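You operate a simulated robot arm through the tools that you are given. There is no shell and no other tool. Be economical: measure what you need, move in short steps, check, and stop when the job is done.

You are at the controls of a simulated two-armed robot. One attempt, no reset.

JOB
Wipe up the spill on the marble top with the green cloth and put it back.

It is judged by the outcome, as a careful person would: the job done as asked, and still so three seconds after it is handed in. It fails if anything else is knocked over, pushed out of place, dropped, spilled or broken. Flat cloth is picked up by pressing the open fingertips on it (5 to 10 N) and closing them slowly along it; thin cloth reads only 2 to 8 mm in the jaws.

ROBOT AND FRAMES
Two 7-joint arms with two-finger parallel grippers on one trunk, on a base that drives. Base frame: it is fixed to the floor where the robot stands at the start and does not move with it; the origin is under the middle of the robot, x ahead of it, y to its left, z up; the surface under the hand at the start is at about z = 95. Readings come in cm, degrees, newtons and seconds.
The left shoulder is at the start at [6, 18.9, 122.8], the right one opposite. With the tool pointing down near the work surface each hand reaches from about 10 to 66 cm from the robot's upright axis, wherever it stands, measured 20 degrees to its own side. Places, roughly: green cloth [50, 0, 100]. Payload 3.43 kg a hand.
Tool frame (each hand has its own): the origin (TCP) lies between the finger pads and is the grasp point; the fingertips stand 3 cm ahead of it; z points along the fingers, y is the line along which they close. The gripper opens to 9.4 cm. The fingers are 2.8 cm wide and 1 cm thick; the gripper's body (5 by 9.6 cm) begins 5.5 cm behind the TCP.
Orientation is that of the tool frame in the base frame, as a unit quaternion [w, x, y, z]. With the fingers straight down and closing along the base's y, the tool's x points along the base's -x, its y along +y and its z along -z.

CONTROLS
- The arms move only by the tool send_rows. It takes "left_targets", "right_targets" or both (then of equal length, played together; a hand with none holds still); each is a list of rows, each a list of 7 numbers: the shift along the tool's x, y, z in cm, then the turn, a rotation vector about the tool's x, y, z in rad, then the gripper command, from -1 (shut) to 1 (fully open), values between in proportion. In form: [[dx, dy, dz, rx, ry, rz, claw], ...]. A call has 1 to 12 rows; each row is the pose to reach, as a shift and turn from the pose commanded when the call began, along the tool's axes at that moment. Rows are played at 5 a second. More than 5 cm and 8.6 degrees between two rows, or a gripper value outside its range, and nothing of the call is played. A pose out of reach is approached as far as the arm can. The call stops where the force on the tool passes 40 N (or 10 N more than at its start, if that is more) or the arm is blocked; 0.2 s more then pass. The fingers move at their own pace (about 15.3 cm/s each) and stop on an object; they squeeze with about 23 N. The grip force told is the motor's: it shows also when the fingers shut on nothing. Time passes only in rows, and 0.2 s behind the last, so rows that repeat a pose let the fingers close. The reply holds the time, the measured pose of the TCP, the force on the tool along the base axes, the opening and the grip force, in the units named above and with some noise, with the torque about the TCP (base axes, N m) and any sound that the robot's microphone picked up.
- Cameras (640 x 400 px; columns grow to the right, rows downward): "scene" is now at [0.16, 1.96, 176.13]; the picture's right is [0.31, -0.95, 0.00], its down [-0.84, -0.28, -0.46] and it looks along [0.44, 0.15, -0.89] (base axes); focal length 268 px, centre (320, 200). "left" rides on the left gripper at [7.6, -1.4, -10.2] in its tool frame; the picture's right is [0.18, 0.98, 0.00], its down [-0.75, 0.14, -0.64] and it looks along [-0.63, 0.12, 0.77] (tool axes); focal length 243 px, centre (320, 200). "right" rides on the right gripper at [7.6, 1.4, -10.2] in its tool frame; the picture's right is [-0.18, 0.98, 0.00], its down [-0.75, -0.14, -0.64] and it looks along [-0.63, -0.12, 0.77] (tool axes); focal length 243 px, centre (320, 200). There is no depth. A picture from a camera that has moved, and an enlarged one, comes with that camera's place and axes in the base frame and with its lens.
- grab_frame(camera): a new picture of that camera. No time passes.
- slide_trunk(by): slides the trunk up (or, below 0, down) by that many cm; the arms and the scene camera ride with it, the base frame stays. It gives what a move gives, with no picture.
- drive_base(legs): drives the robot by 1 to 6 legs, each [ahead, left, turn to the left] in cm, cm and degrees, along the robot's own axes; the way and the turn of a leg run together, so that a leg with both is an arc; at most 150 cm and 180 degrees a leg. The arms and the cameras ride along, it lands a little off, and it stops where it bumps. It gives what a move gives.
- head_to(pan, tilt): turns the head with the scene camera to pan (to the left, within 86 degrees either way) and tilt (down, from -29 to 69), counted from straight ahead of the robot. It gives what a move gives.
- inspect(camera, box): a new picture of the part [left, top, right, bottom] of that camera's present view, enlarged. No time passes.
- close_job(): hands the job in; it is judged then, once.

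Go step by step. Nothing tells you exact positions but the pictures and the camera data: compare them with the known pose of the tool, close in by small moves and look again before you grip or let go. The budget is 120 turns and 100 pictures, counting those below and the enlarged ones. Unless the task says otherwise, let go and move clear before handing in, and close with one line.

The tools are called as name(argument=value, ...) on one line, values as JSON. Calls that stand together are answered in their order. send_rows: Moves the arms, as the interface text tells. Its arguments: {"type":"object","properties":{"left_targets":{"type":"array"},"right_targets":{"type":"array"}},"required":[]} The other tools are called the same way: slide_trunk (by) slides the trunk up or down; drive_base (legs) drives the base; head_to (pan, tilt) turns the head that bears the scene camera; grab_frame (camera) takes a picture; inspect (camera, box) takes an enlarged picture of a part of a camera's view; close_job () hands the job in.

At the start:

```text
clock: 0.0
left_position: [29.1, 29.37, 122.97]
left_tcp_rot: [0.001, 0.0, 1.0, 0.0]
left_wrist_force: [0.6, -0.6, 0.8]
left_wrist_torque: [0.0, 0.01, -0.03]
left_finger_gap: 9.42
left_finger_force: 0.0
right_position: [34.89, -0.16, 117.15]
right_tcp_rot: [0.0, 0.0, 1.0, 0.001]
right_wrist_force: [-0.4, 0.2, 0.1]
right_wrist_torque: [0.02, 0.02, -0.01]
right_finger_gap: 9.38
right_finger_force: 0.1
trunk travel left (down, up): [-90.0, 9.0]
robot x, y, heading: [-0.14, 0.38, -0.1]
head pan, tilt: [18.3, 62.3]
```

scene: 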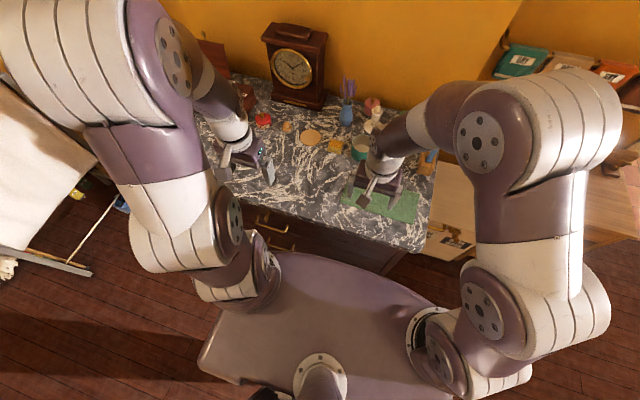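
right: 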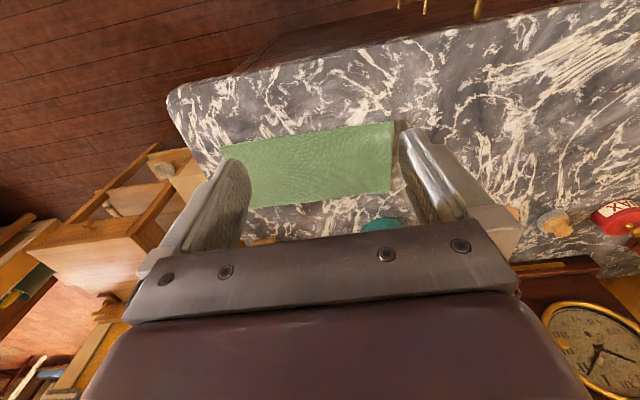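
left: 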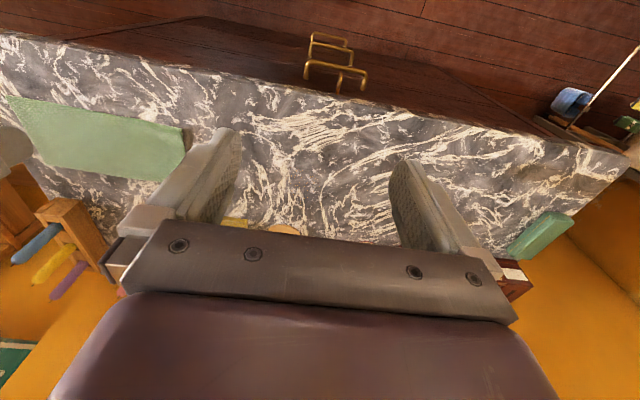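

The green cloth lies on the marble under the right hand. I don't see the spill yet, so I'll enlarge the view.

inspect(camera="scene", box=[180, 60, 460, 250])

inspect(camera="left", box=[0, 20, 640, 270])

```text
2.11 times, centred on (320, 155) of scene
camera zoom: at [0.16, 1.96, 176.13], right [0.31, -0.95, 0.0], down [-0.84, -0.28, -0.46], along [0.44, 0.15, -0.89], focal length 564 px, centre (320, 295)
```

zoom: 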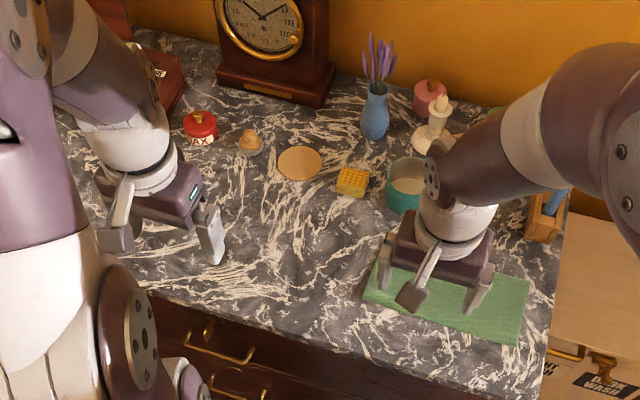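

```text
1.00 times, centred on (320, 145) of left (not enlarged: the box is as wide or as high as the picture)
camera zoom: at [21.43, 28.07, 133.1], right [-0.18, 0.98, 0.0], down [0.75, 0.14, 0.64], along [0.63, 0.12, -0.77], focal length 243 px, centre (320, 255)
```

zoom: 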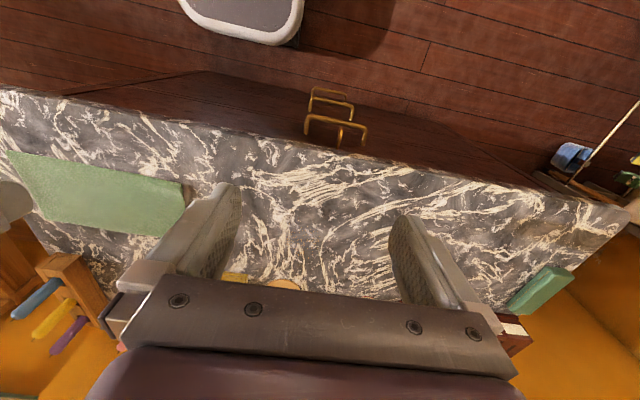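

I take the cloth to be around [45, -5, 95]. The tan disc near [65, 28] could be a coaster or a spill, so I'll enlarge both areas.

inspect(camera="scene", box=[260, 100, 400, 187])

inspect(camera="scene", box=[190, 110, 330, 200])

```text
4.57 times, centred on (330, 144) of scene
camera zoom: at [0.16, 1.96, 176.13], right [0.31, -0.95, 0.0], down [-0.84, -0.28, -0.46], along [0.44, 0.15, -0.89], focal length 1224 px, centre (274, 458)
```

zoom: 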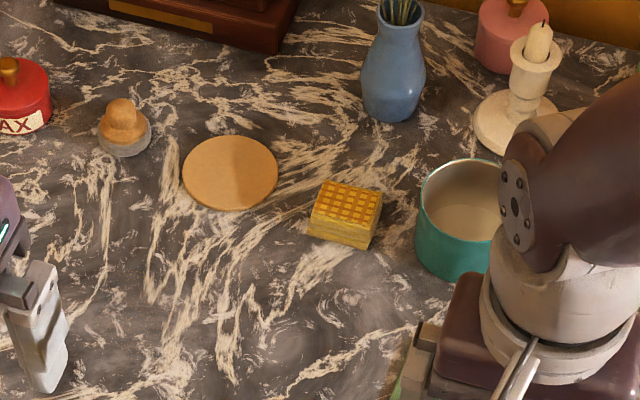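

```text
4.44 times, centred on (260, 155) of scene
camera zoom: at [0.16, 1.96, 176.13], right [0.31, -0.95, 0.0], down [-0.84, -0.28, -0.46], along [0.44, 0.15, -0.89], focal length 1190 px, centre (587, 400)
```

zoom: 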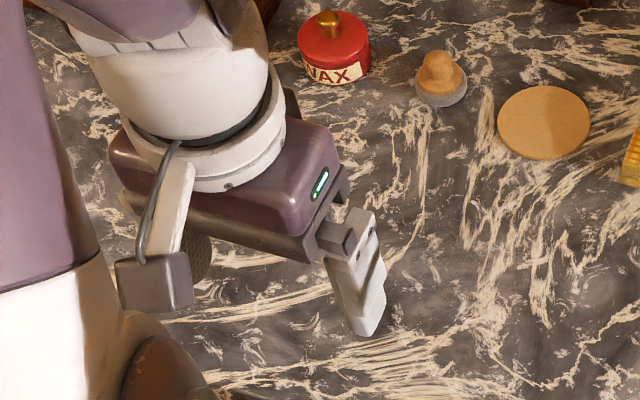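

The disc has thickness, so it's a coaster; the spill may be clear or hidden under an arm. I'll enlarge the wrist views of the marble.

inspect(camera="left", box=[180, 70, 500, 270])

inspect(camera="left", box=[400, 100, 640, 260])

inspect(camera="right", box=[380, 0, 640, 270])

```text
2.00 times, centred on (340, 170) of left
camera zoom: at [21.43, 28.07, 133.1], right [-0.18, 0.98, 0.0], down [0.75, 0.14, 0.64], along [0.63, 0.12, -0.77], focal length 485 px, centre (280, 260)
```

zoom: 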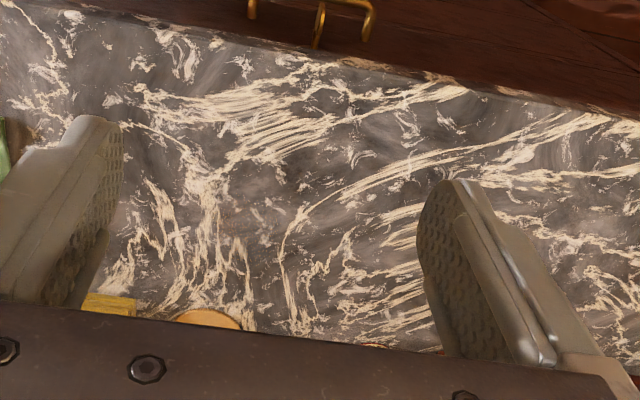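

```text
2.50 times, centred on (520, 180) of left
camera zoom: at [21.43, 28.07, 133.1], right [-0.18, 0.98, 0.0], down [0.75, 0.14, 0.64], along [0.63, 0.12, -0.77], focal length 606 px, centre (-180, 250)
```

zoom: 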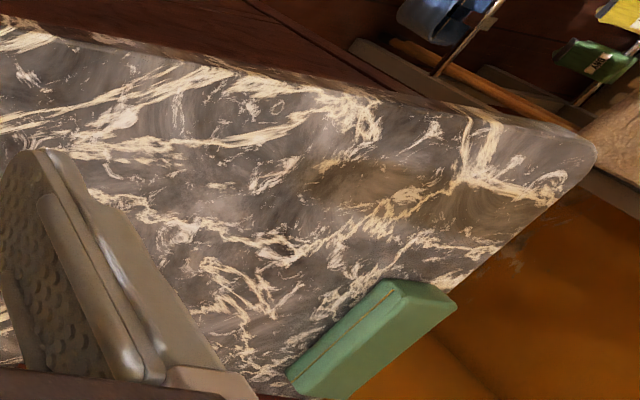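

```text
1.48 times, centred on (510, 135) of right
camera zoom: at [27.31, 1.38, 127.32], right [0.18, 0.98, 0.0], down [0.75, -0.14, 0.64], along [0.63, -0.12, -0.77], focal length 359 px, centre (38, 296)
```

zoom: 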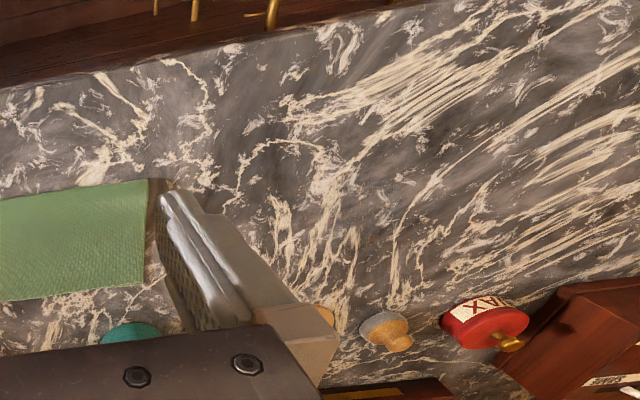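

There's a brownish, wet-looking patch near the left end of the marble, around [39, 65–88]. That's probably the spill, so I'll look left with the head.

head_to(pan=62, tilt=42)

grab_frame(camera="scene")

```text
clock: 1.1
left_position: [29.05, 29.32, 122.91]
left_tcp_rot: [0.0, 0.0, 1.0, 0.0]
left_wrist_force: [-0.2, -0.5, -0.1]
left_wrist_torque: [0.03, -0.05, -0.01]
left_finger_gap: 9.42
left_finger_force: 0.1
right_position: [35.0, -0.14, 117.16]
right_tcp_rot: [0.0, 0.0, 1.0, 0.0]
right_wrist_force: [-0.4, -0.4, -1.1]
right_wrist_torque: [0.01, -0.03, 0.01]
right_finger_gap: 9.38
right_finger_force: 0.2
trunk travel left (down, up): [-90.0, 9.0]
robot x, y, heading: [0.15, -0.08, -0.0]
head pan, tilt: [62.0, 42.0]
```

```text
89 pictures are left
camera scene: at [-1.99, 7.33, 178.77], right [0.88, -0.47, 0.0], down [-0.31, -0.59, -0.74], along [0.35, 0.66, -0.67], focal length 268 px, centre (320, 200)
```

scene: 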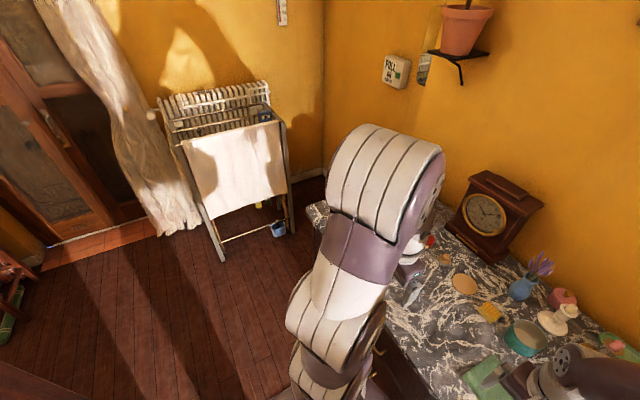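

The floor to the left is clear. The cloth spans about x 41.5–53.3, y −16.5–8.3. I'll use the left hand to grip it, so the right arm goes out of the way first.

send_rows(right_targets=[[1.7, -4, -1, 0, 0, 0, 1], [3.4, -8, -2, 0, 0, 0, 1], [5, -12, -3, 0, 0, 0, 1], [6.7, -16, -4, 0, 0, 0, 1], [8.4, -20, -5, 0, 0, 0, 1], [10, -24, -6, 0, 0, 0, 0]])

send_rows(left_targets=[[-1.8, -4, 1, 0, 0, 0, 0.5], [-3.6, -8, 2, 0, 0, 0, 0.5], [-5.4, -12, 3, 0, 0, 0, 0.4], [-7.2, -16, 4, 0, 0, 0, 0.3], [-9, -20, 5, 0, 0, 0, 0.3], [-11, -23, 6, 0, 0, 0, 0.3], [-13, -26, 7, 0, 0, 0, 0.3], [-15, -29, 8, 0, 0, 0, 0.3], [-17, -31.5, 9, 0, 0, 0, 0.3], [-18.3, -33.3, 10, 0, 0, 0, 0.3]])

head_to(pan=0, tilt=55)

grab_frame(camera="scene")

grab_frame(camera="left")

```text
clock: 2.5
left_position: [28.99, 29.45, 122.81]
left_tcp_rot: [0.0, 0.0, 1.0, 0.0]
left_wrist_force: [-0.8, 0.3, 0.4]
left_wrist_torque: [0.02, 0.02, 0.01]
left_finger_gap: 9.4
left_finger_force: 0.1
right_position: [25.1, -24.36, 122.89]
right_tcp_rot: [0.001, 0.0, 1.0, 0.001]
right_wrist_force: [0.4, -0.2, -0.7]
right_wrist_torque: [0.02, -0.01, -0.03]
right_finger_gap: 4.7
right_finger_force: 0.2
trunk travel left (down, up): [-90.0, 9.0]
robot x, y, heading: [-0.09, -0.19, -0.2]
head pan, tilt: [62.0, 42.0]
```

```text
clock: 4.7
left_position: [47.6, -3.92, 113.0]
left_tcp_rot: [0.0, 0.001, 1.0, 0.0]
left_wrist_force: [0.5, -1.2, -0.8]
left_wrist_torque: [-0.02, 0.01, 0.02]
left_finger_gap: 6.12
left_finger_force: 0.1
right_position: [25.24, -24.29, 122.91]
right_tcp_rot: [0.0, 0.0, 1.0, 0.0]
right_wrist_force: [-0.1, 0.5, 0.0]
right_wrist_torque: [0.01, -0.02, 0.01]
right_finger_gap: 4.72
right_finger_force: 0.0
trunk travel left (down, up): [-90.0, 9.0]
robot x, y, heading: [-0.28, -0.19, 0.1]
head pan, tilt: [62.0, 42.0]
```

```text
clock: 6.0
left_position: [47.52, -3.95, 113.08]
left_tcp_rot: [0.0, 0.001, 1.0, 0.0]
left_wrist_force: [0.1, 0.7, 0.0]
left_wrist_torque: [-0.01, 0.02, 0.0]
left_finger_gap: 6.11
left_finger_force: 0.0
right_position: [25.12, -24.34, 122.89]
right_tcp_rot: [0.001, 0.0, 1.0, 0.0]
right_wrist_force: [-0.4, 0.0, 0.5]
right_wrist_torque: [0.02, -0.02, 0.02]
right_finger_gap: 4.72
right_finger_force: 0.0
trunk travel left (down, up): [-90.0, 9.0]
robot x, y, heading: [0.08, -0.25, -0.2]
head pan, tilt: [0.0, 55.0]
```

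```text
88 pictures are left
camera scene: at [1.29, -0.05, 177.0], right [0.0, -1.0, 0.0], down [-0.82, 0.0, -0.57], along [0.57, 0.0, -0.82], focal length 268 px, centre (320, 200)
```

scene: 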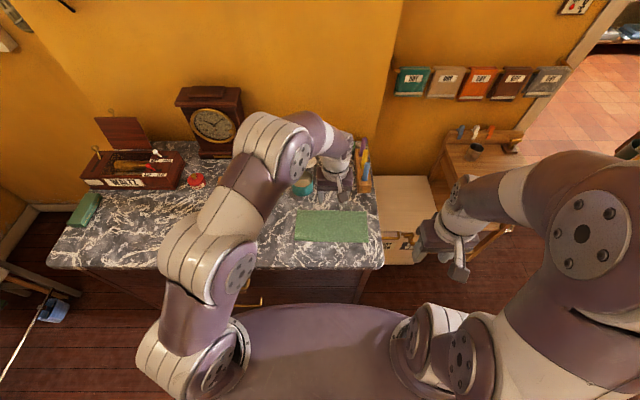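

```text
87 pictures are left
camera left: at [39.94, -5.19, 123.24], right [-0.18, 0.98, 0.0], down [0.75, 0.14, 0.64], along [0.63, 0.12, -0.77], focal length 243 px, centre (320, 200)
```

left: 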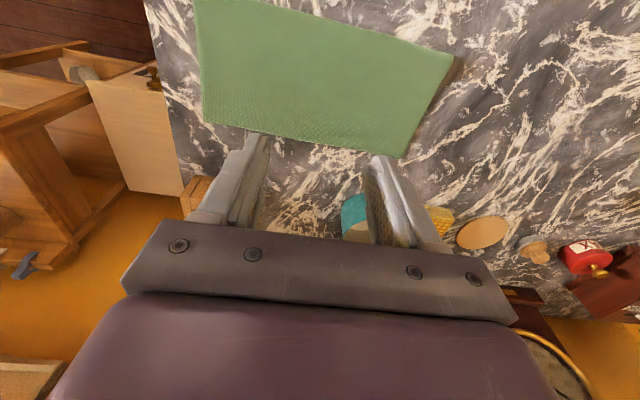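

The cloth outline agrees in both views, centre about [47, −4]. I'll lower the left hand to just above it.

send_rows(left_targets=[[0.2, 0, 4, 0, 0, 0, 0.3], [0.3, 0, 8, 0, 0, 0, 0.3], [0.4, 0, 11, 0, 0, 0, 0.3], [0.4, 0, 13, 0, 0, 0, 0.3], [0.4, 0, 13.5, 0, 0, 0, 0.3]])

grab_frame(camera="left")

inspect(camera="scene", box=[250, 120, 410, 260])

```text
clock: 7.2
left_position: [46.97, -4.02, 99.36]
left_tcp_rot: [0.0, 0.0, 1.0, 0.0]
left_wrist_force: [0.0, 0.4, 0.1]
left_wrist_torque: [0.01, 0.02, -0.02]
left_finger_gap: 6.13
left_finger_force: 0.1
right_position: [25.1, -24.27, 122.95]
right_tcp_rot: [0.0, 0.0, 1.0, 0.0]
right_wrist_force: [0.1, -0.3, 0.0]
right_wrist_torque: [-0.01, -0.03, 0.0]
right_finger_gap: 4.7
right_finger_force: 0.0
trunk travel left (down, up): [-90.0, 9.0]
robot x, y, heading: [0.07, 0.04, -0.0]
head pan, tilt: [0.0, 55.0]
```

```text
86 pictures are left
camera left: at [39.4, -5.36, 109.55], right [-0.18, 0.98, 0.0], down [0.75, 0.14, 0.64], along [0.63, 0.12, -0.77], focal length 243 px, centre (320, 200)
```

left: 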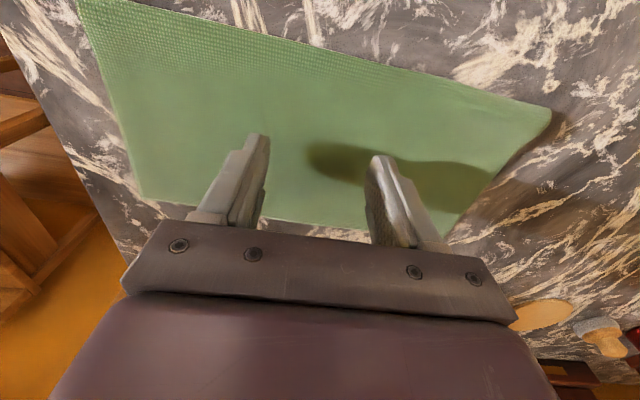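

```text
2.86 times, centred on (330, 190) of scene
camera zoom: at [1.29, -0.06, 177.0], right [0.0, -1.0, 0.0], down [-0.82, 0.0, -0.57], along [0.57, 0.0, -0.82], focal length 765 px, centre (291, 229)
```

zoom: 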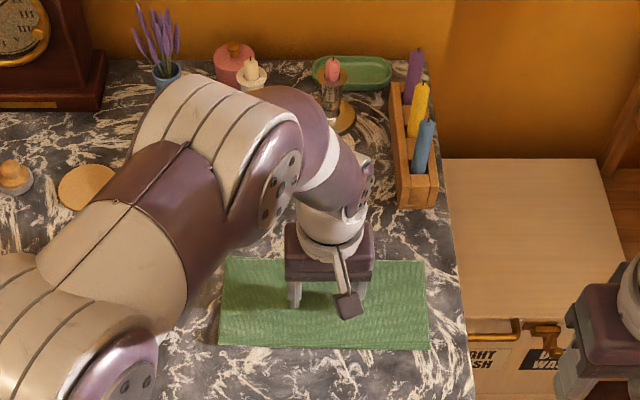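

The fingertips are centred over the cloth and not touching yet. I'll press down in small steps.

send_rows(left_targets=[[0, 0, 0.3, 0, 0, 0, 0.3], [0, 0, 0.6, 0, 0, 0, 0.3], [0, 0, 0.9, 0, 0, 0, 0.3]])

```text
clock: 8.0
left_position: [46.96, -3.89, 98.64]
left_tcp_rot: [0.0, 0.0, 1.0, 0.0]
left_wrist_force: [0.5, 0.8, -0.2]
left_wrist_torque: [-0.01, -0.02, -0.05]
left_finger_gap: 6.12
left_finger_force: 0.1
right_position: [25.08, -24.32, 122.98]
right_tcp_rot: [-0.001, -0.001, 1.0, 0.0]
right_wrist_force: [0.0, -1.2, 0.0]
right_wrist_torque: [0.0, 0.03, 0.0]
right_finger_gap: 4.7
right_finger_force: 0.1
trunk travel left (down, up): [-90.0, 9.0]
robot x, y, heading: [0.15, -0.2, 0.1]
head pan, tilt: [0.0, 55.0]
```

send_rows(left_targets=[[0, 0, 0.2, 0, 0, 0, 0.3], [0, 0, 0.4, 0, 0, 0, 0.3]])

```text
clock: 8.6
left_position: [46.87, -3.86, 98.23]
left_tcp_rot: [0.002, 0.0, 1.0, -0.001]
left_wrist_force: [1.4, 0.4, 7.7]
left_wrist_torque: [0.09, -0.02, 0.0]
left_finger_gap: 6.11
left_finger_force: 0.0
right_position: [24.97, -24.18, 123.02]
right_tcp_rot: [0.001, 0.0, 1.0, 0.0]
right_wrist_force: [0.4, -0.2, -0.4]
right_wrist_torque: [0.02, -0.01, -0.04]
right_finger_gap: 4.69
right_finger_force: 0.1
trunk travel left (down, up): [-90.0, 9.0]
robot x, y, heading: [0.29, 0.0, 0.0]
head pan, tilt: [0.0, 55.0]
```

Contact reads 7.7 N, which is in the right range. I'll close slowly along the cloth.

send_rows(left_targets=[[0, 0, 0, 0, 0, 0, 0.2], [0, 0, 0, 0, 0, 0, 0.1], [0, 0, 0, 0, 0, 0, 0.0], [0, 0, 0, 0, 0, 0, -0.1], [0, 0, 0, 0, 0, 0, -0.2], [0, 0, 0, 0, 0, 0, -0.3], [0, 0, 0, 0, 0, 0, -0.4], [0, 0, 0, 0, 0, 0, -0.5], [0, 0, 0, 0, 0, 0, -0.6], [0, 0, 0, 0, 0, 0, -0.7], [0, 0, 0, 0, 0, 0, -0.8], [0, 0, 0, 0, 0, 0, -0.9]])

send_rows(left_targets=[[0, 0, 0, 0, 0, 0, -1], [0, 0, 0, 0, 0, 0, -1], [0, 0, 0, 0, 0, 0, -1]])

grab_frame(camera="left")

```text
clock: 11.2
left_position: [46.77, -4.02, 98.21]
left_tcp_rot: [0.001, 0.001, 1.0, 0.0]
left_wrist_force: [-0.2, 0.2, 21.8]
left_wrist_torque: [0.05, 0.02, -0.02]
left_finger_gap: 0.83
left_finger_force: 23.3
right_position: [24.9, -24.25, 123.1]
right_tcp_rot: [0.001, 0.0, 1.0, 0.0]
right_wrist_force: [-0.1, -0.3, 0.1]
right_wrist_torque: [-0.01, -0.02, -0.02]
right_finger_gap: 4.72
right_finger_force: 0.1
trunk travel left (down, up): [-90.0, 9.0]
robot x, y, heading: [0.34, -0.06, 0.2]
head pan, tilt: [0.0, 55.0]
```

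```text
clock: 12.0
left_position: [46.72, -3.88, 98.15]
left_tcp_rot: [0.001, 0.0, 1.0, 0.0]
left_wrist_force: [0.3, -1.0, 22.0]
left_wrist_torque: [0.05, 0.0, -0.06]
left_finger_gap: 0.84
left_finger_force: 22.6
right_position: [24.92, -24.32, 123.12]
right_tcp_rot: [0.001, 0.0, 1.0, 0.0]
right_wrist_force: [0.3, 0.9, -1.3]
right_wrist_torque: [-0.03, -0.01, 0.0]
right_finger_gap: 4.67
right_finger_force: 0.2
trunk travel left (down, up): [-90.0, 9.0]
robot x, y, heading: [-0.23, 0.17, 0.2]
head pan, tilt: [0.0, 55.0]
```

```text
84 pictures are left
camera left: at [39.14, -5.22, 108.34], right [-0.18, 0.98, 0.0], down [0.75, 0.14, 0.64], along [0.63, 0.12, -0.77], focal length 243 px, centre (320, 200)
```

left: 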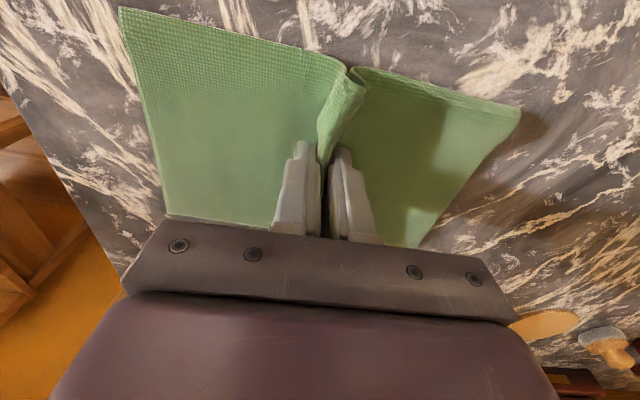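

The cloth is gripped, with the jaws reading about 8 mm. I'll lift it, bring it toward the front left, and drive left.

send_rows(left_targets=[[0, 0, -4, 0, 0, 0, -1], [0, 0, -8, 0, 0, 0, -1], [0, 0, -12, 0, 0, 0, -1], [0, 0, -16, 0, 0, 0, -1], [0.8, 3, -19, 0, 0, 0, -1], [2, 7, -21, 0, 0, 0, -1], [3.2, 11, -22, 0, 0, 0, -1], [4.4, 15, -22, 0, 0, 0, -1], [5.6, 19, -22, 0, 0, 0, -1], [6.8, 23, -22, 0, 0, 0, -1], [8, 27, -22, 0, 0, 0, -1], [8, 29, -22, 0, 0, 0, -1]])

grab_frame(camera="scene")

```text
clock: 14.6
left_position: [38.76, 25.24, 120.21]
left_tcp_rot: [0.0, 0.0, 1.0, 0.0]
left_wrist_force: [0.1, 0.6, -1.0]
left_wrist_torque: [-0.02, 0.01, -0.02]
left_finger_gap: 0.77
left_finger_force: 22.8
right_position: [25.07, -24.22, 122.96]
right_tcp_rot: [0.0, 0.0, 1.0, 0.0]
right_wrist_force: [1.0, -0.9, -0.6]
right_wrist_torque: [0.0, 0.01, 0.0]
right_finger_gap: 4.7
right_finger_force: 0.2
trunk travel left (down, up): [-90.0, 9.0]
robot x, y, heading: [-0.31, -0.16, -0.1]
head pan, tilt: [0.0, 55.0]
```

```text
83 pictures are left
camera scene: at [1.31, 0.02, 177.0], right [0.0, -1.0, 0.0], down [-0.82, 0.0, -0.57], along [0.57, 0.0, -0.82], focal length 268 px, centre (320, 200)
```

scene: 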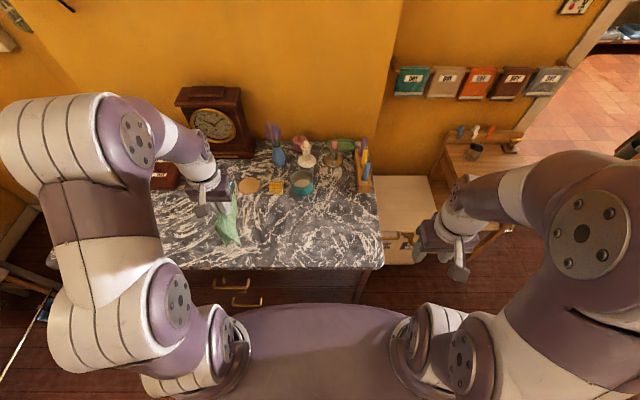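

The cloth hangs freely from the left hand. I'll drive left 45 cm.

drive_base(legs=[[0, 45, 0]])

head_to(pan=25, tilt=60)

grab_frame(camera="scene")

grab_frame(camera="left")

```text
clock: 17.4
left_position: [39.01, 70.43, 120.23]
left_tcp_rot: [-0.001, 0.002, 1.0, 0.001]
left_wrist_force: [0.0, 0.1, 0.0]
left_wrist_torque: [0.0, 0.0, -0.01]
left_finger_gap: 0.81
left_finger_force: 23.4
right_position: [24.96, 20.98, 122.96]
right_tcp_rot: [-0.001, 0.001, 1.0, 0.001]
right_wrist_force: [0.6, 0.5, 0.0]
right_wrist_torque: [0.0, 0.02, 0.0]
right_finger_gap: 4.69
right_finger_force: 0.0
trunk travel left (down, up): [-90.0, 9.0]
robot x, y, heading: [0.18, 44.96, -0.2]
head pan, tilt: [0.0, 55.0]
```

```text
clock: 18.3
left_position: [39.17, 70.47, 120.21]
left_tcp_rot: [0.0, 0.002, 1.0, 0.0]
left_wrist_force: [0.3, -0.5, -0.4]
left_wrist_torque: [-0.01, -0.03, 0.0]
left_finger_gap: 0.79
left_finger_force: 22.7
right_position: [25.15, 21.03, 122.99]
right_tcp_rot: [0.0, 0.002, 1.0, 0.0]
right_wrist_force: [0.1, 0.2, 0.3]
right_wrist_torque: [-0.01, -0.05, -0.01]
right_finger_gap: 4.72
right_finger_force: 0.0
trunk travel left (down, up): [-90.0, 9.0]
robot x, y, heading: [-0.06, 45.44, -0.3]
head pan, tilt: [25.0, 60.0]
```

```text
82 pictures are left
camera scene: at [0.21, 48.22, 176.4], right [0.42, -0.91, 0.0], down [-0.79, -0.36, -0.5], along [0.45, 0.21, -0.87], focal length 268 px, centre (320, 200)
```

scene: 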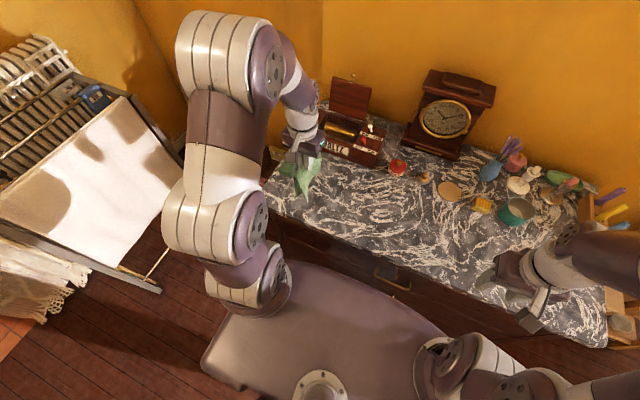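

```text
81 pictures are left
camera left: at [31.49, 69.18, 130.41], right [-0.18, 0.98, 0.0], down [0.75, 0.14, 0.64], along [0.63, 0.12, -0.77], focal length 243 px, centre (320, 200)
```

left: 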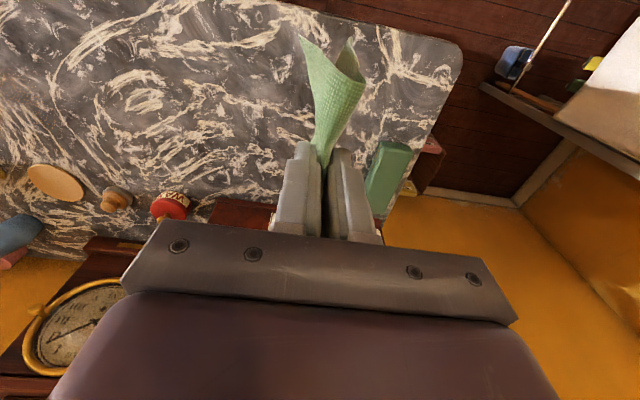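

The robot is in place. I'll enlarge both views to locate the stain exactly.

inspect(camera="left", box=[200, 0, 480, 200])

inspect(camera="scene", box=[240, 120, 400, 250])

```text
2.00 times, centred on (340, 100) of left
camera zoom: at [31.49, 69.18, 130.41], right [-0.18, 0.98, 0.0], down [0.75, 0.14, 0.64], along [0.63, 0.12, -0.77], focal length 485 px, centre (280, 400)
```

zoom: 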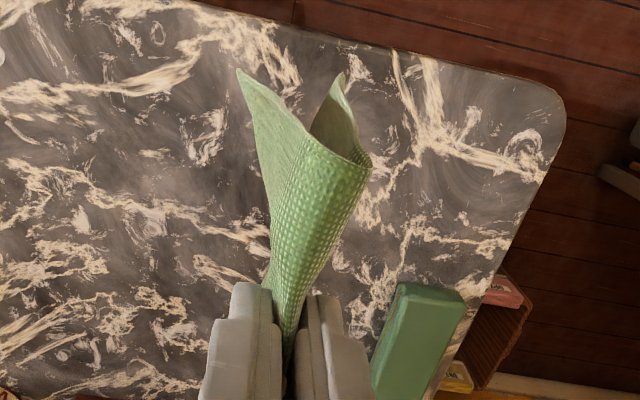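

```text
3.08 times, centred on (320, 185) of scene
camera zoom: at [0.21, 48.22, 176.4], right [0.42, -0.91, 0.0], down [-0.79, -0.36, -0.5], along [0.45, 0.21, -0.87], focal length 824 px, centre (320, 246)
```

zoom: 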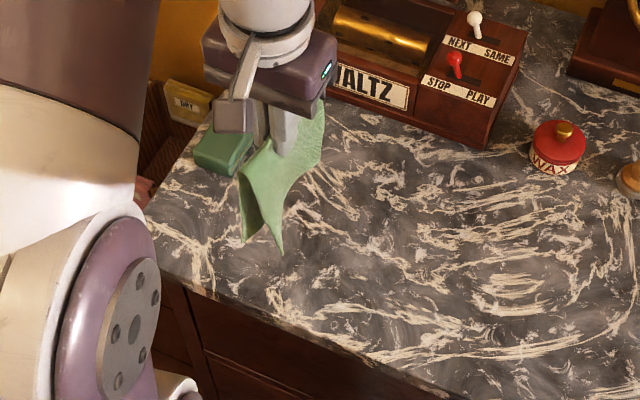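

The brown patch isn't obvious from straight above, so it may be a clear liquid that shows only at a slant. I'll look from the right wrist camera and enlarge the scene view further.

grab_frame(camera="right")

inspect(camera="scene", box=[260, 150, 350, 220])

inspect(camera="left", box=[340, 10, 480, 110])

```text
78 pictures are left
camera right: at [17.49, 22.66, 133.21], right [0.19, 0.98, 0.0], down [0.75, -0.14, 0.64], along [0.63, -0.12, -0.77], focal length 243 px, centre (320, 200)
```

right: 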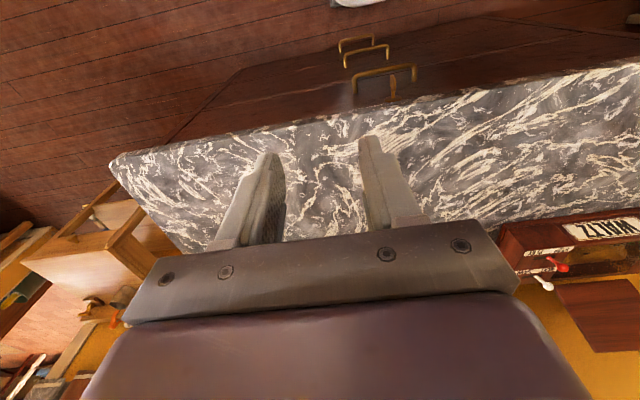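

```text
5.71 times, centred on (305, 185) of scene
camera zoom: at [0.21, 48.22, 176.4], right [0.42, -0.91, 0.0], down [-0.79, -0.36, -0.5], along [0.45, 0.21, -0.87], focal length 1530 px, centre (406, 286)
```

zoom: 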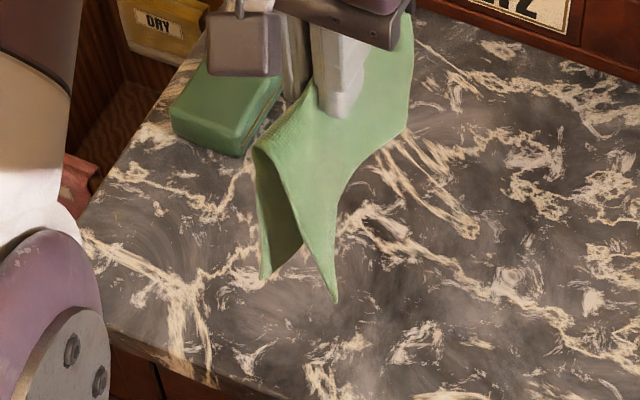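

```text
4.00 times, centred on (410, 60) of left
camera zoom: at [31.49, 69.18, 130.41], right [-0.18, 0.98, 0.0], down [0.75, 0.14, 0.64], along [0.63, 0.12, -0.77], focal length 970 px, centre (-40, 760)
```

zoom: 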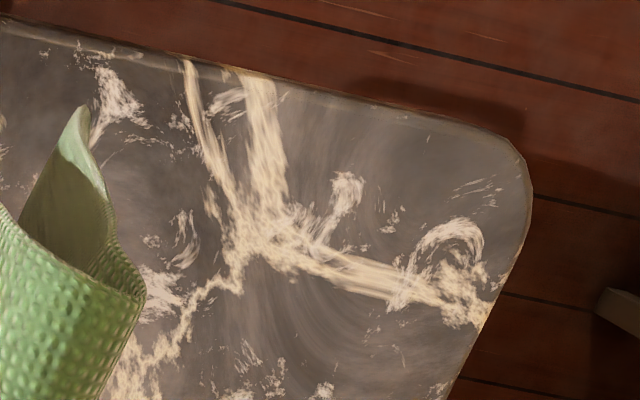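

No stain shows there from this angle, so the earlier brown tint may have been a reflection. I'll search the rest of the marble from here, starting with the middle.

head_to(pan=-15, tilt=50)

grab_frame(camera="scene")

inspect(camera="scene", box=[200, 130, 400, 260])

inspect(camera="scene", box=[340, 130, 540, 260])

```text
clock: 19.3
left_position: [39.01, 70.51, 120.27]
left_tcp_rot: [0.0, 0.002, 1.0, 0.0]
left_wrist_force: [0.5, -0.4, 0.3]
left_wrist_torque: [-0.02, 0.01, 0.0]
left_finger_gap: 0.81
left_finger_force: 23.0
right_position: [25.13, 21.13, 122.99]
right_tcp_rot: [0.0, 0.001, 1.0, 0.0]
right_wrist_force: [0.3, 1.2, -1.0]
right_wrist_torque: [-0.01, 0.0, 0.03]
right_finger_gap: 4.69
right_finger_force: 0.1
trunk travel left (down, up): [-90.0, 9.0]
robot x, y, heading: [-0.24, 45.53, -0.1]
head pan, tilt: [-15.0, 50.0]
```

```text
75 pictures are left
camera scene: at [1.59, 43.39, 177.65], right [-0.26, -0.97, 0.0], down [-0.74, 0.2, -0.64], along [0.62, -0.17, -0.77], focal length 268 px, centre (320, 200)
```

scene: 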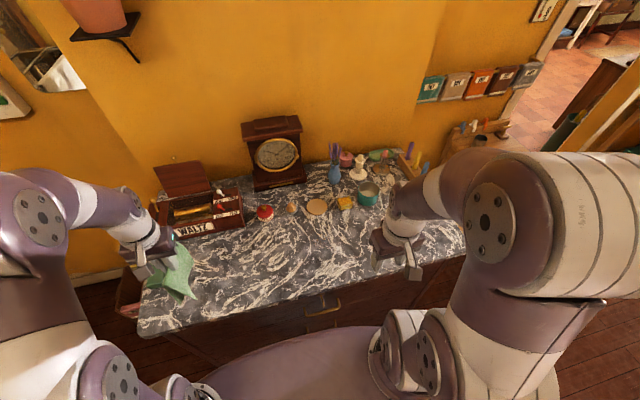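

```text
3.08 times, centred on (300, 195) of scene
camera zoom: at [1.59, 43.39, 177.65], right [-0.26, -0.97, 0.0], down [-0.74, 0.2, -0.64], along [0.62, -0.17, -0.77], focal length 824 px, centre (382, 215)
```

zoom: 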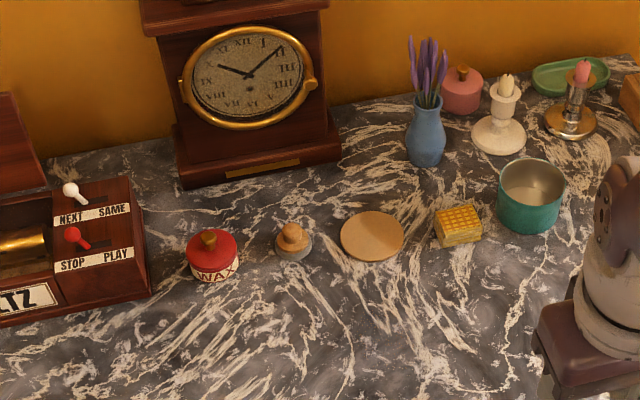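

```text
3.08 times, centred on (440, 195) of scene
camera zoom: at [1.59, 43.39, 177.65], right [-0.26, -0.97, 0.0], down [-0.74, 0.2, -0.64], along [0.62, -0.17, -0.77], focal length 824 px, centre (-49, 215)
```

zoom: 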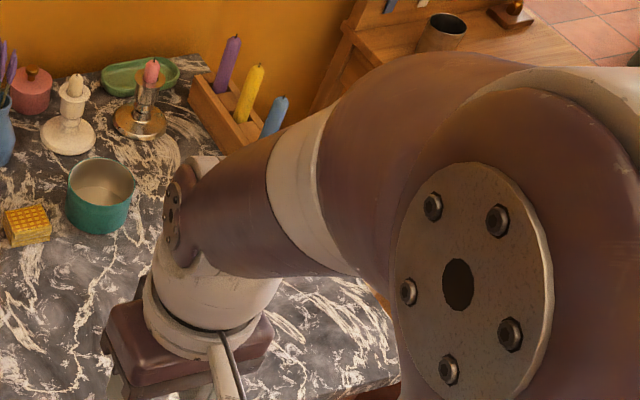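

Nothing shows in the middle yet. I'll check the front strip and the right part, including where the cloth lay.

inspect(camera="scene", box=[130, 210, 310, 330])

inspect(camera="scene", box=[240, 200, 400, 310])

inspect(camera="right", box=[100, 100, 400, 260])

inspect(camera="right", box=[360, 50, 640, 230])

```text
3.33 times, centred on (220, 270) of scene
camera zoom: at [1.59, 43.39, 177.65], right [-0.26, -0.97, 0.0], down [-0.74, 0.2, -0.64], along [0.62, -0.17, -0.77], focal length 893 px, centre (653, -33)
```

zoom: 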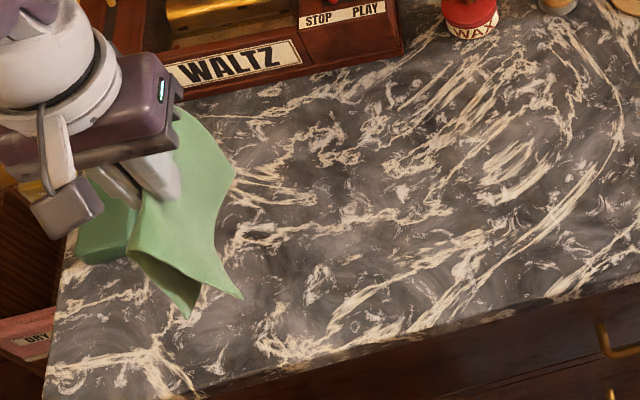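

```text
3.64 times, centred on (320, 255) of scene
camera zoom: at [1.59, 43.39, 177.65], right [-0.26, -0.97, 0.0], down [-0.74, 0.2, -0.64], along [0.62, -0.17, -0.77], focal length 974 px, centre (320, 0)
```

zoom: 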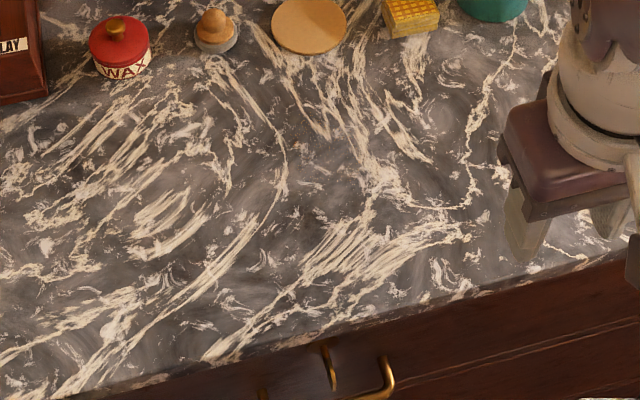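

```text
2.13 times, centred on (250, 180) of right
camera zoom: at [17.49, 22.65, 133.21], right [0.19, 0.98, 0.0], down [0.75, -0.14, 0.64], along [0.63, -0.12, -0.77], focal length 518 px, centre (469, 243)
```

zoom: 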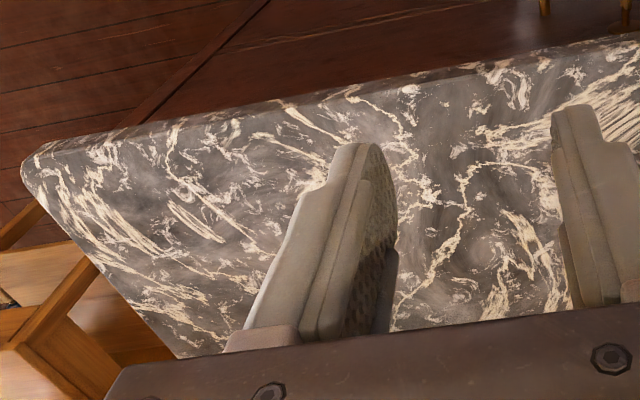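

```text
2.22 times, centred on (500, 140) of right
camera zoom: at [17.49, 22.65, 133.21], right [0.19, 0.98, 0.0], down [0.75, -0.14, 0.64], along [0.63, -0.12, -0.77], focal length 539 px, centre (-80, 333)
```

zoom: 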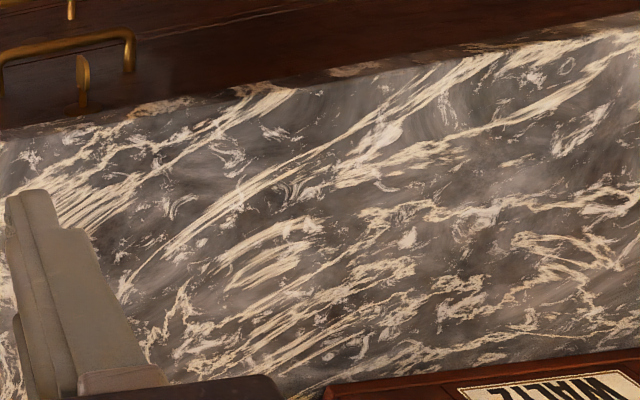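

From steep angles nothing stands out. I'll repeat the slanted view that showed the brown sheen, with the right hand moved left and the cloth held up and back.

send_rows(left_targets=[[3.5, 0, -2, 0, 0, 0, -1], [7, 0, -4, 0, 0, 0, -1], [10.5, 0, -6, 0, 0, 0, -1]], right_targets=[[-1, 3, 0, 0, 0, 0, 0], [-2, 6, 0, 0, 0, 0, 0], [-3, 9, 0, 0, 0, 0, 0]])

grab_frame(camera="right")

inspect(camera="right", box=[400, 40, 640, 240])

inspect(camera="left", box=[0, 0, 320, 220])

```text
clock: 20.1
left_position: [28.52, 70.44, 126.58]
left_tcp_rot: [0.0, 0.002, 1.0, 0.0]
left_wrist_force: [0.5, -0.9, -0.3]
left_wrist_torque: [-0.01, 0.0, -0.01]
left_finger_gap: 0.78
left_finger_force: 23.1
right_position: [27.99, 30.26, 122.99]
right_tcp_rot: [-0.001, 0.001, 1.0, 0.001]
right_wrist_force: [0.8, 0.2, -0.3]
right_wrist_torque: [-0.01, -0.03, 0.02]
right_finger_gap: 4.69
right_finger_force: 0.0
trunk travel left (down, up): [-90.0, 9.0]
robot x, y, heading: [0.1, 45.6, -0.2]
head pan, tilt: [-15.0, 50.0]
```

```text
68 pictures are left
camera right: at [20.48, 31.8, 133.14], right [0.19, 0.98, 0.0], down [0.75, -0.14, 0.64], along [0.63, -0.12, -0.77], focal length 243 px, centre (320, 200)
```

right: 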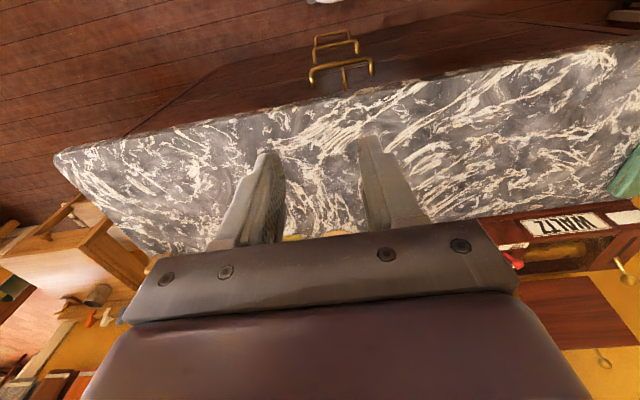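

```text
2.00 times, centred on (520, 140) of right
camera zoom: at [20.48, 31.8, 133.14], right [0.19, 0.98, 0.0], down [0.75, -0.14, 0.64], along [0.63, -0.12, -0.77], focal length 485 px, centre (-80, 320)
```

zoom: 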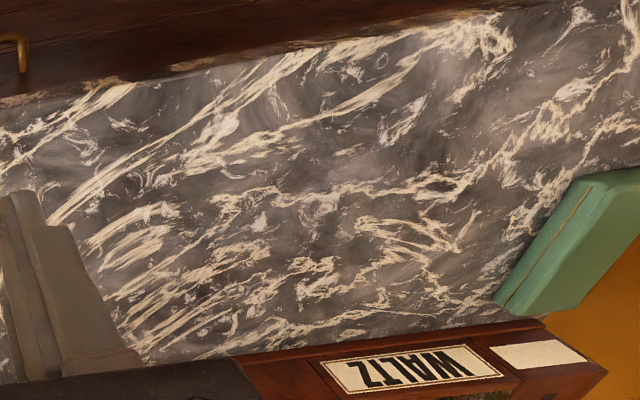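

```text
1.82 times, centred on (160, 110) of left
camera zoom: at [20.83, 69.13, 136.64], right [-0.18, 0.98, 0.0], down [0.75, 0.14, 0.64], along [0.63, 0.12, -0.77], focal length 441 px, centre (611, 364)
```

zoom: 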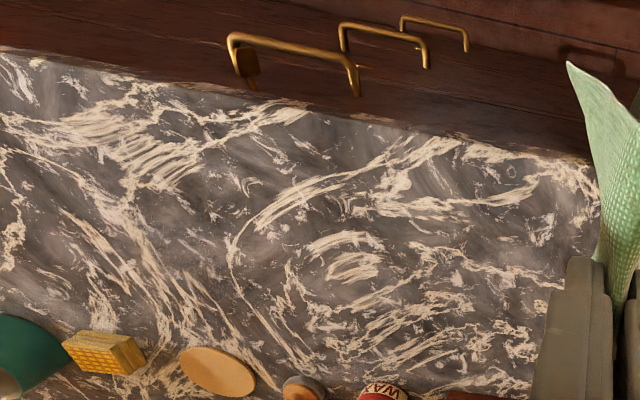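

The sheen is gone, so it was just the arm's shadow. The spill must be elsewhere, so I'll check the right-hand area and the back.

head_to(pan=-30, tilt=45)

grab_frame(camera="scene")

inspect(camera="right", box=[50, 110, 260, 260])

```text
clock: 20.9
left_position: [28.4, 70.41, 126.49]
left_tcp_rot: [0.0, 0.003, 1.0, 0.0]
left_wrist_force: [-0.1, 0.9, 0.4]
left_wrist_torque: [0.04, 0.03, -0.02]
left_finger_gap: 0.81
left_finger_force: 22.4
right_position: [28.16, 30.11, 122.89]
right_tcp_rot: [0.0, 0.002, 1.0, 0.0]
right_wrist_force: [-0.3, 0.6, 1.4]
right_wrist_torque: [0.0, 0.04, 0.01]
right_finger_gap: 4.7
right_finger_force: 0.1
trunk travel left (down, up): [-90.0, 9.0]
robot x, y, heading: [0.57, 45.35, 0.0]
head pan, tilt: [-30.0, 45.0]
```

```text
65 pictures are left
camera scene: at [1.19, 41.3, 178.34], right [-0.5, -0.86, 0.0], down [-0.61, 0.36, -0.71], along [0.61, -0.36, -0.71], focal length 268 px, centre (320, 200)
```

scene: 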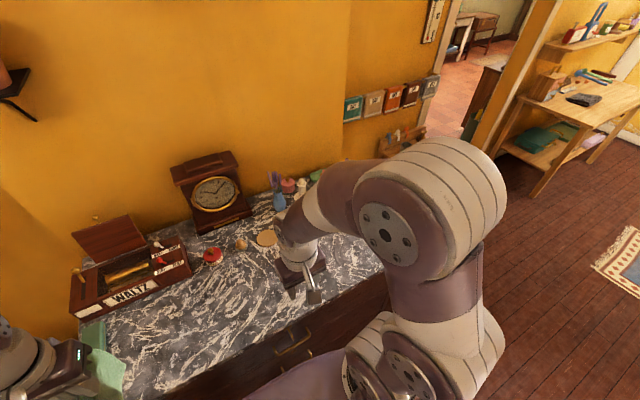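

```text
2.67 times, centred on (155, 185) of right
camera zoom: at [20.53, 31.73, 133.14], right [0.19, 0.98, 0.0], down [0.75, -0.14, 0.64], along [0.63, -0.12, -0.77], focal length 647 px, centre (760, 240)
```

zoom: 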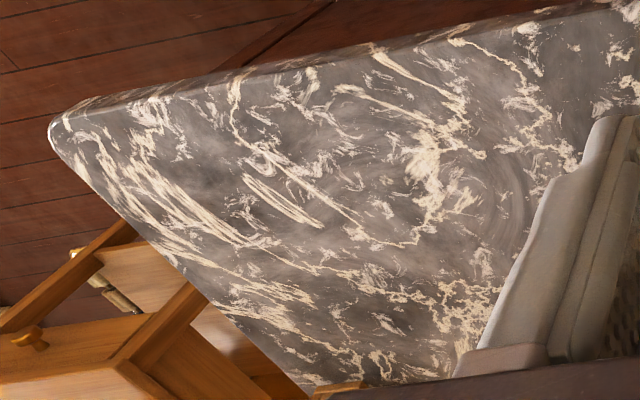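

I still don't see a clear puddle. I'll survey the right half with the right wrist camera from closer.

send_rows(right_targets=[[-1, -5, 0, 0, 0, 0, 1], [-2, -9.5, 1, 0, 0, 0, 1], [-3, -14, 2, 0, 0, 0, 1], [-4, -18.5, 3, 0, 0, 0, 1], [-4, -23, 3, 0, 0, 0, 1]])

grab_frame(camera="right")

inspect(camera="right", box=[160, 40, 440, 240])

inspect(camera="scene", box=[80, 200, 320, 390])

```text
refused: row 1 steps farther than a row can; nothing moved
```

```text
63 pictures are left
camera right: at [20.53, 31.73, 133.14], right [0.19, 0.98, 0.0], down [0.75, -0.14, 0.64], along [0.63, -0.12, -0.77], focal length 243 px, centre (320, 200)
```

right: 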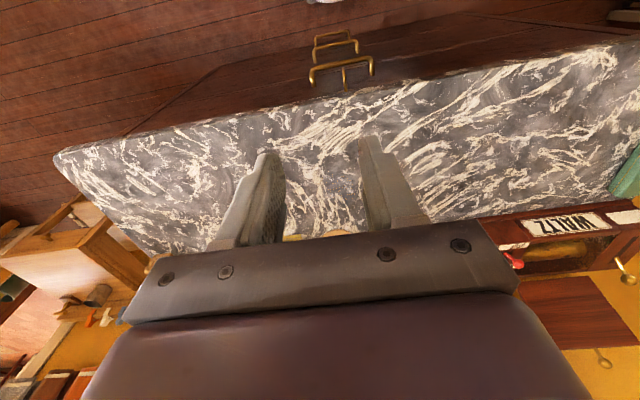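

```text
2.00 times, centred on (300, 140) of right
camera zoom: at [20.53, 31.73, 133.14], right [0.19, 0.98, 0.0], down [0.75, -0.14, 0.64], along [0.63, -0.12, -0.77], focal length 485 px, centre (360, 320)
```

zoom: 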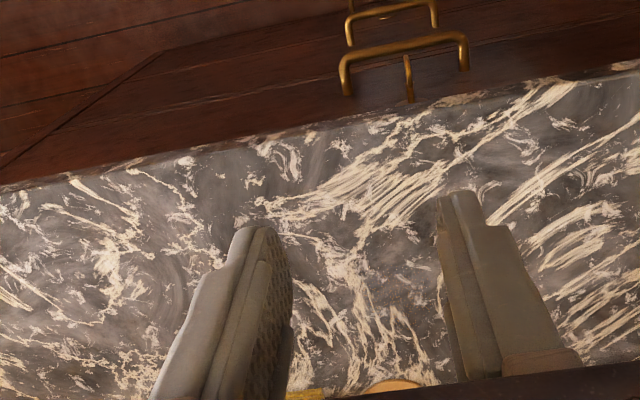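

```text
2.11 times, centred on (200, 295) of scene
camera zoom: at [1.19, 41.3, 178.34], right [-0.5, -0.86, 0.0], down [-0.61, 0.36, -0.71], along [0.61, -0.36, -0.71], focal length 564 px, centre (573, 0)
```

zoom: 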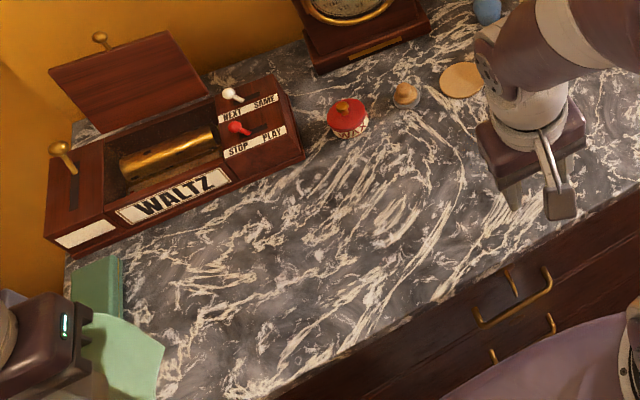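

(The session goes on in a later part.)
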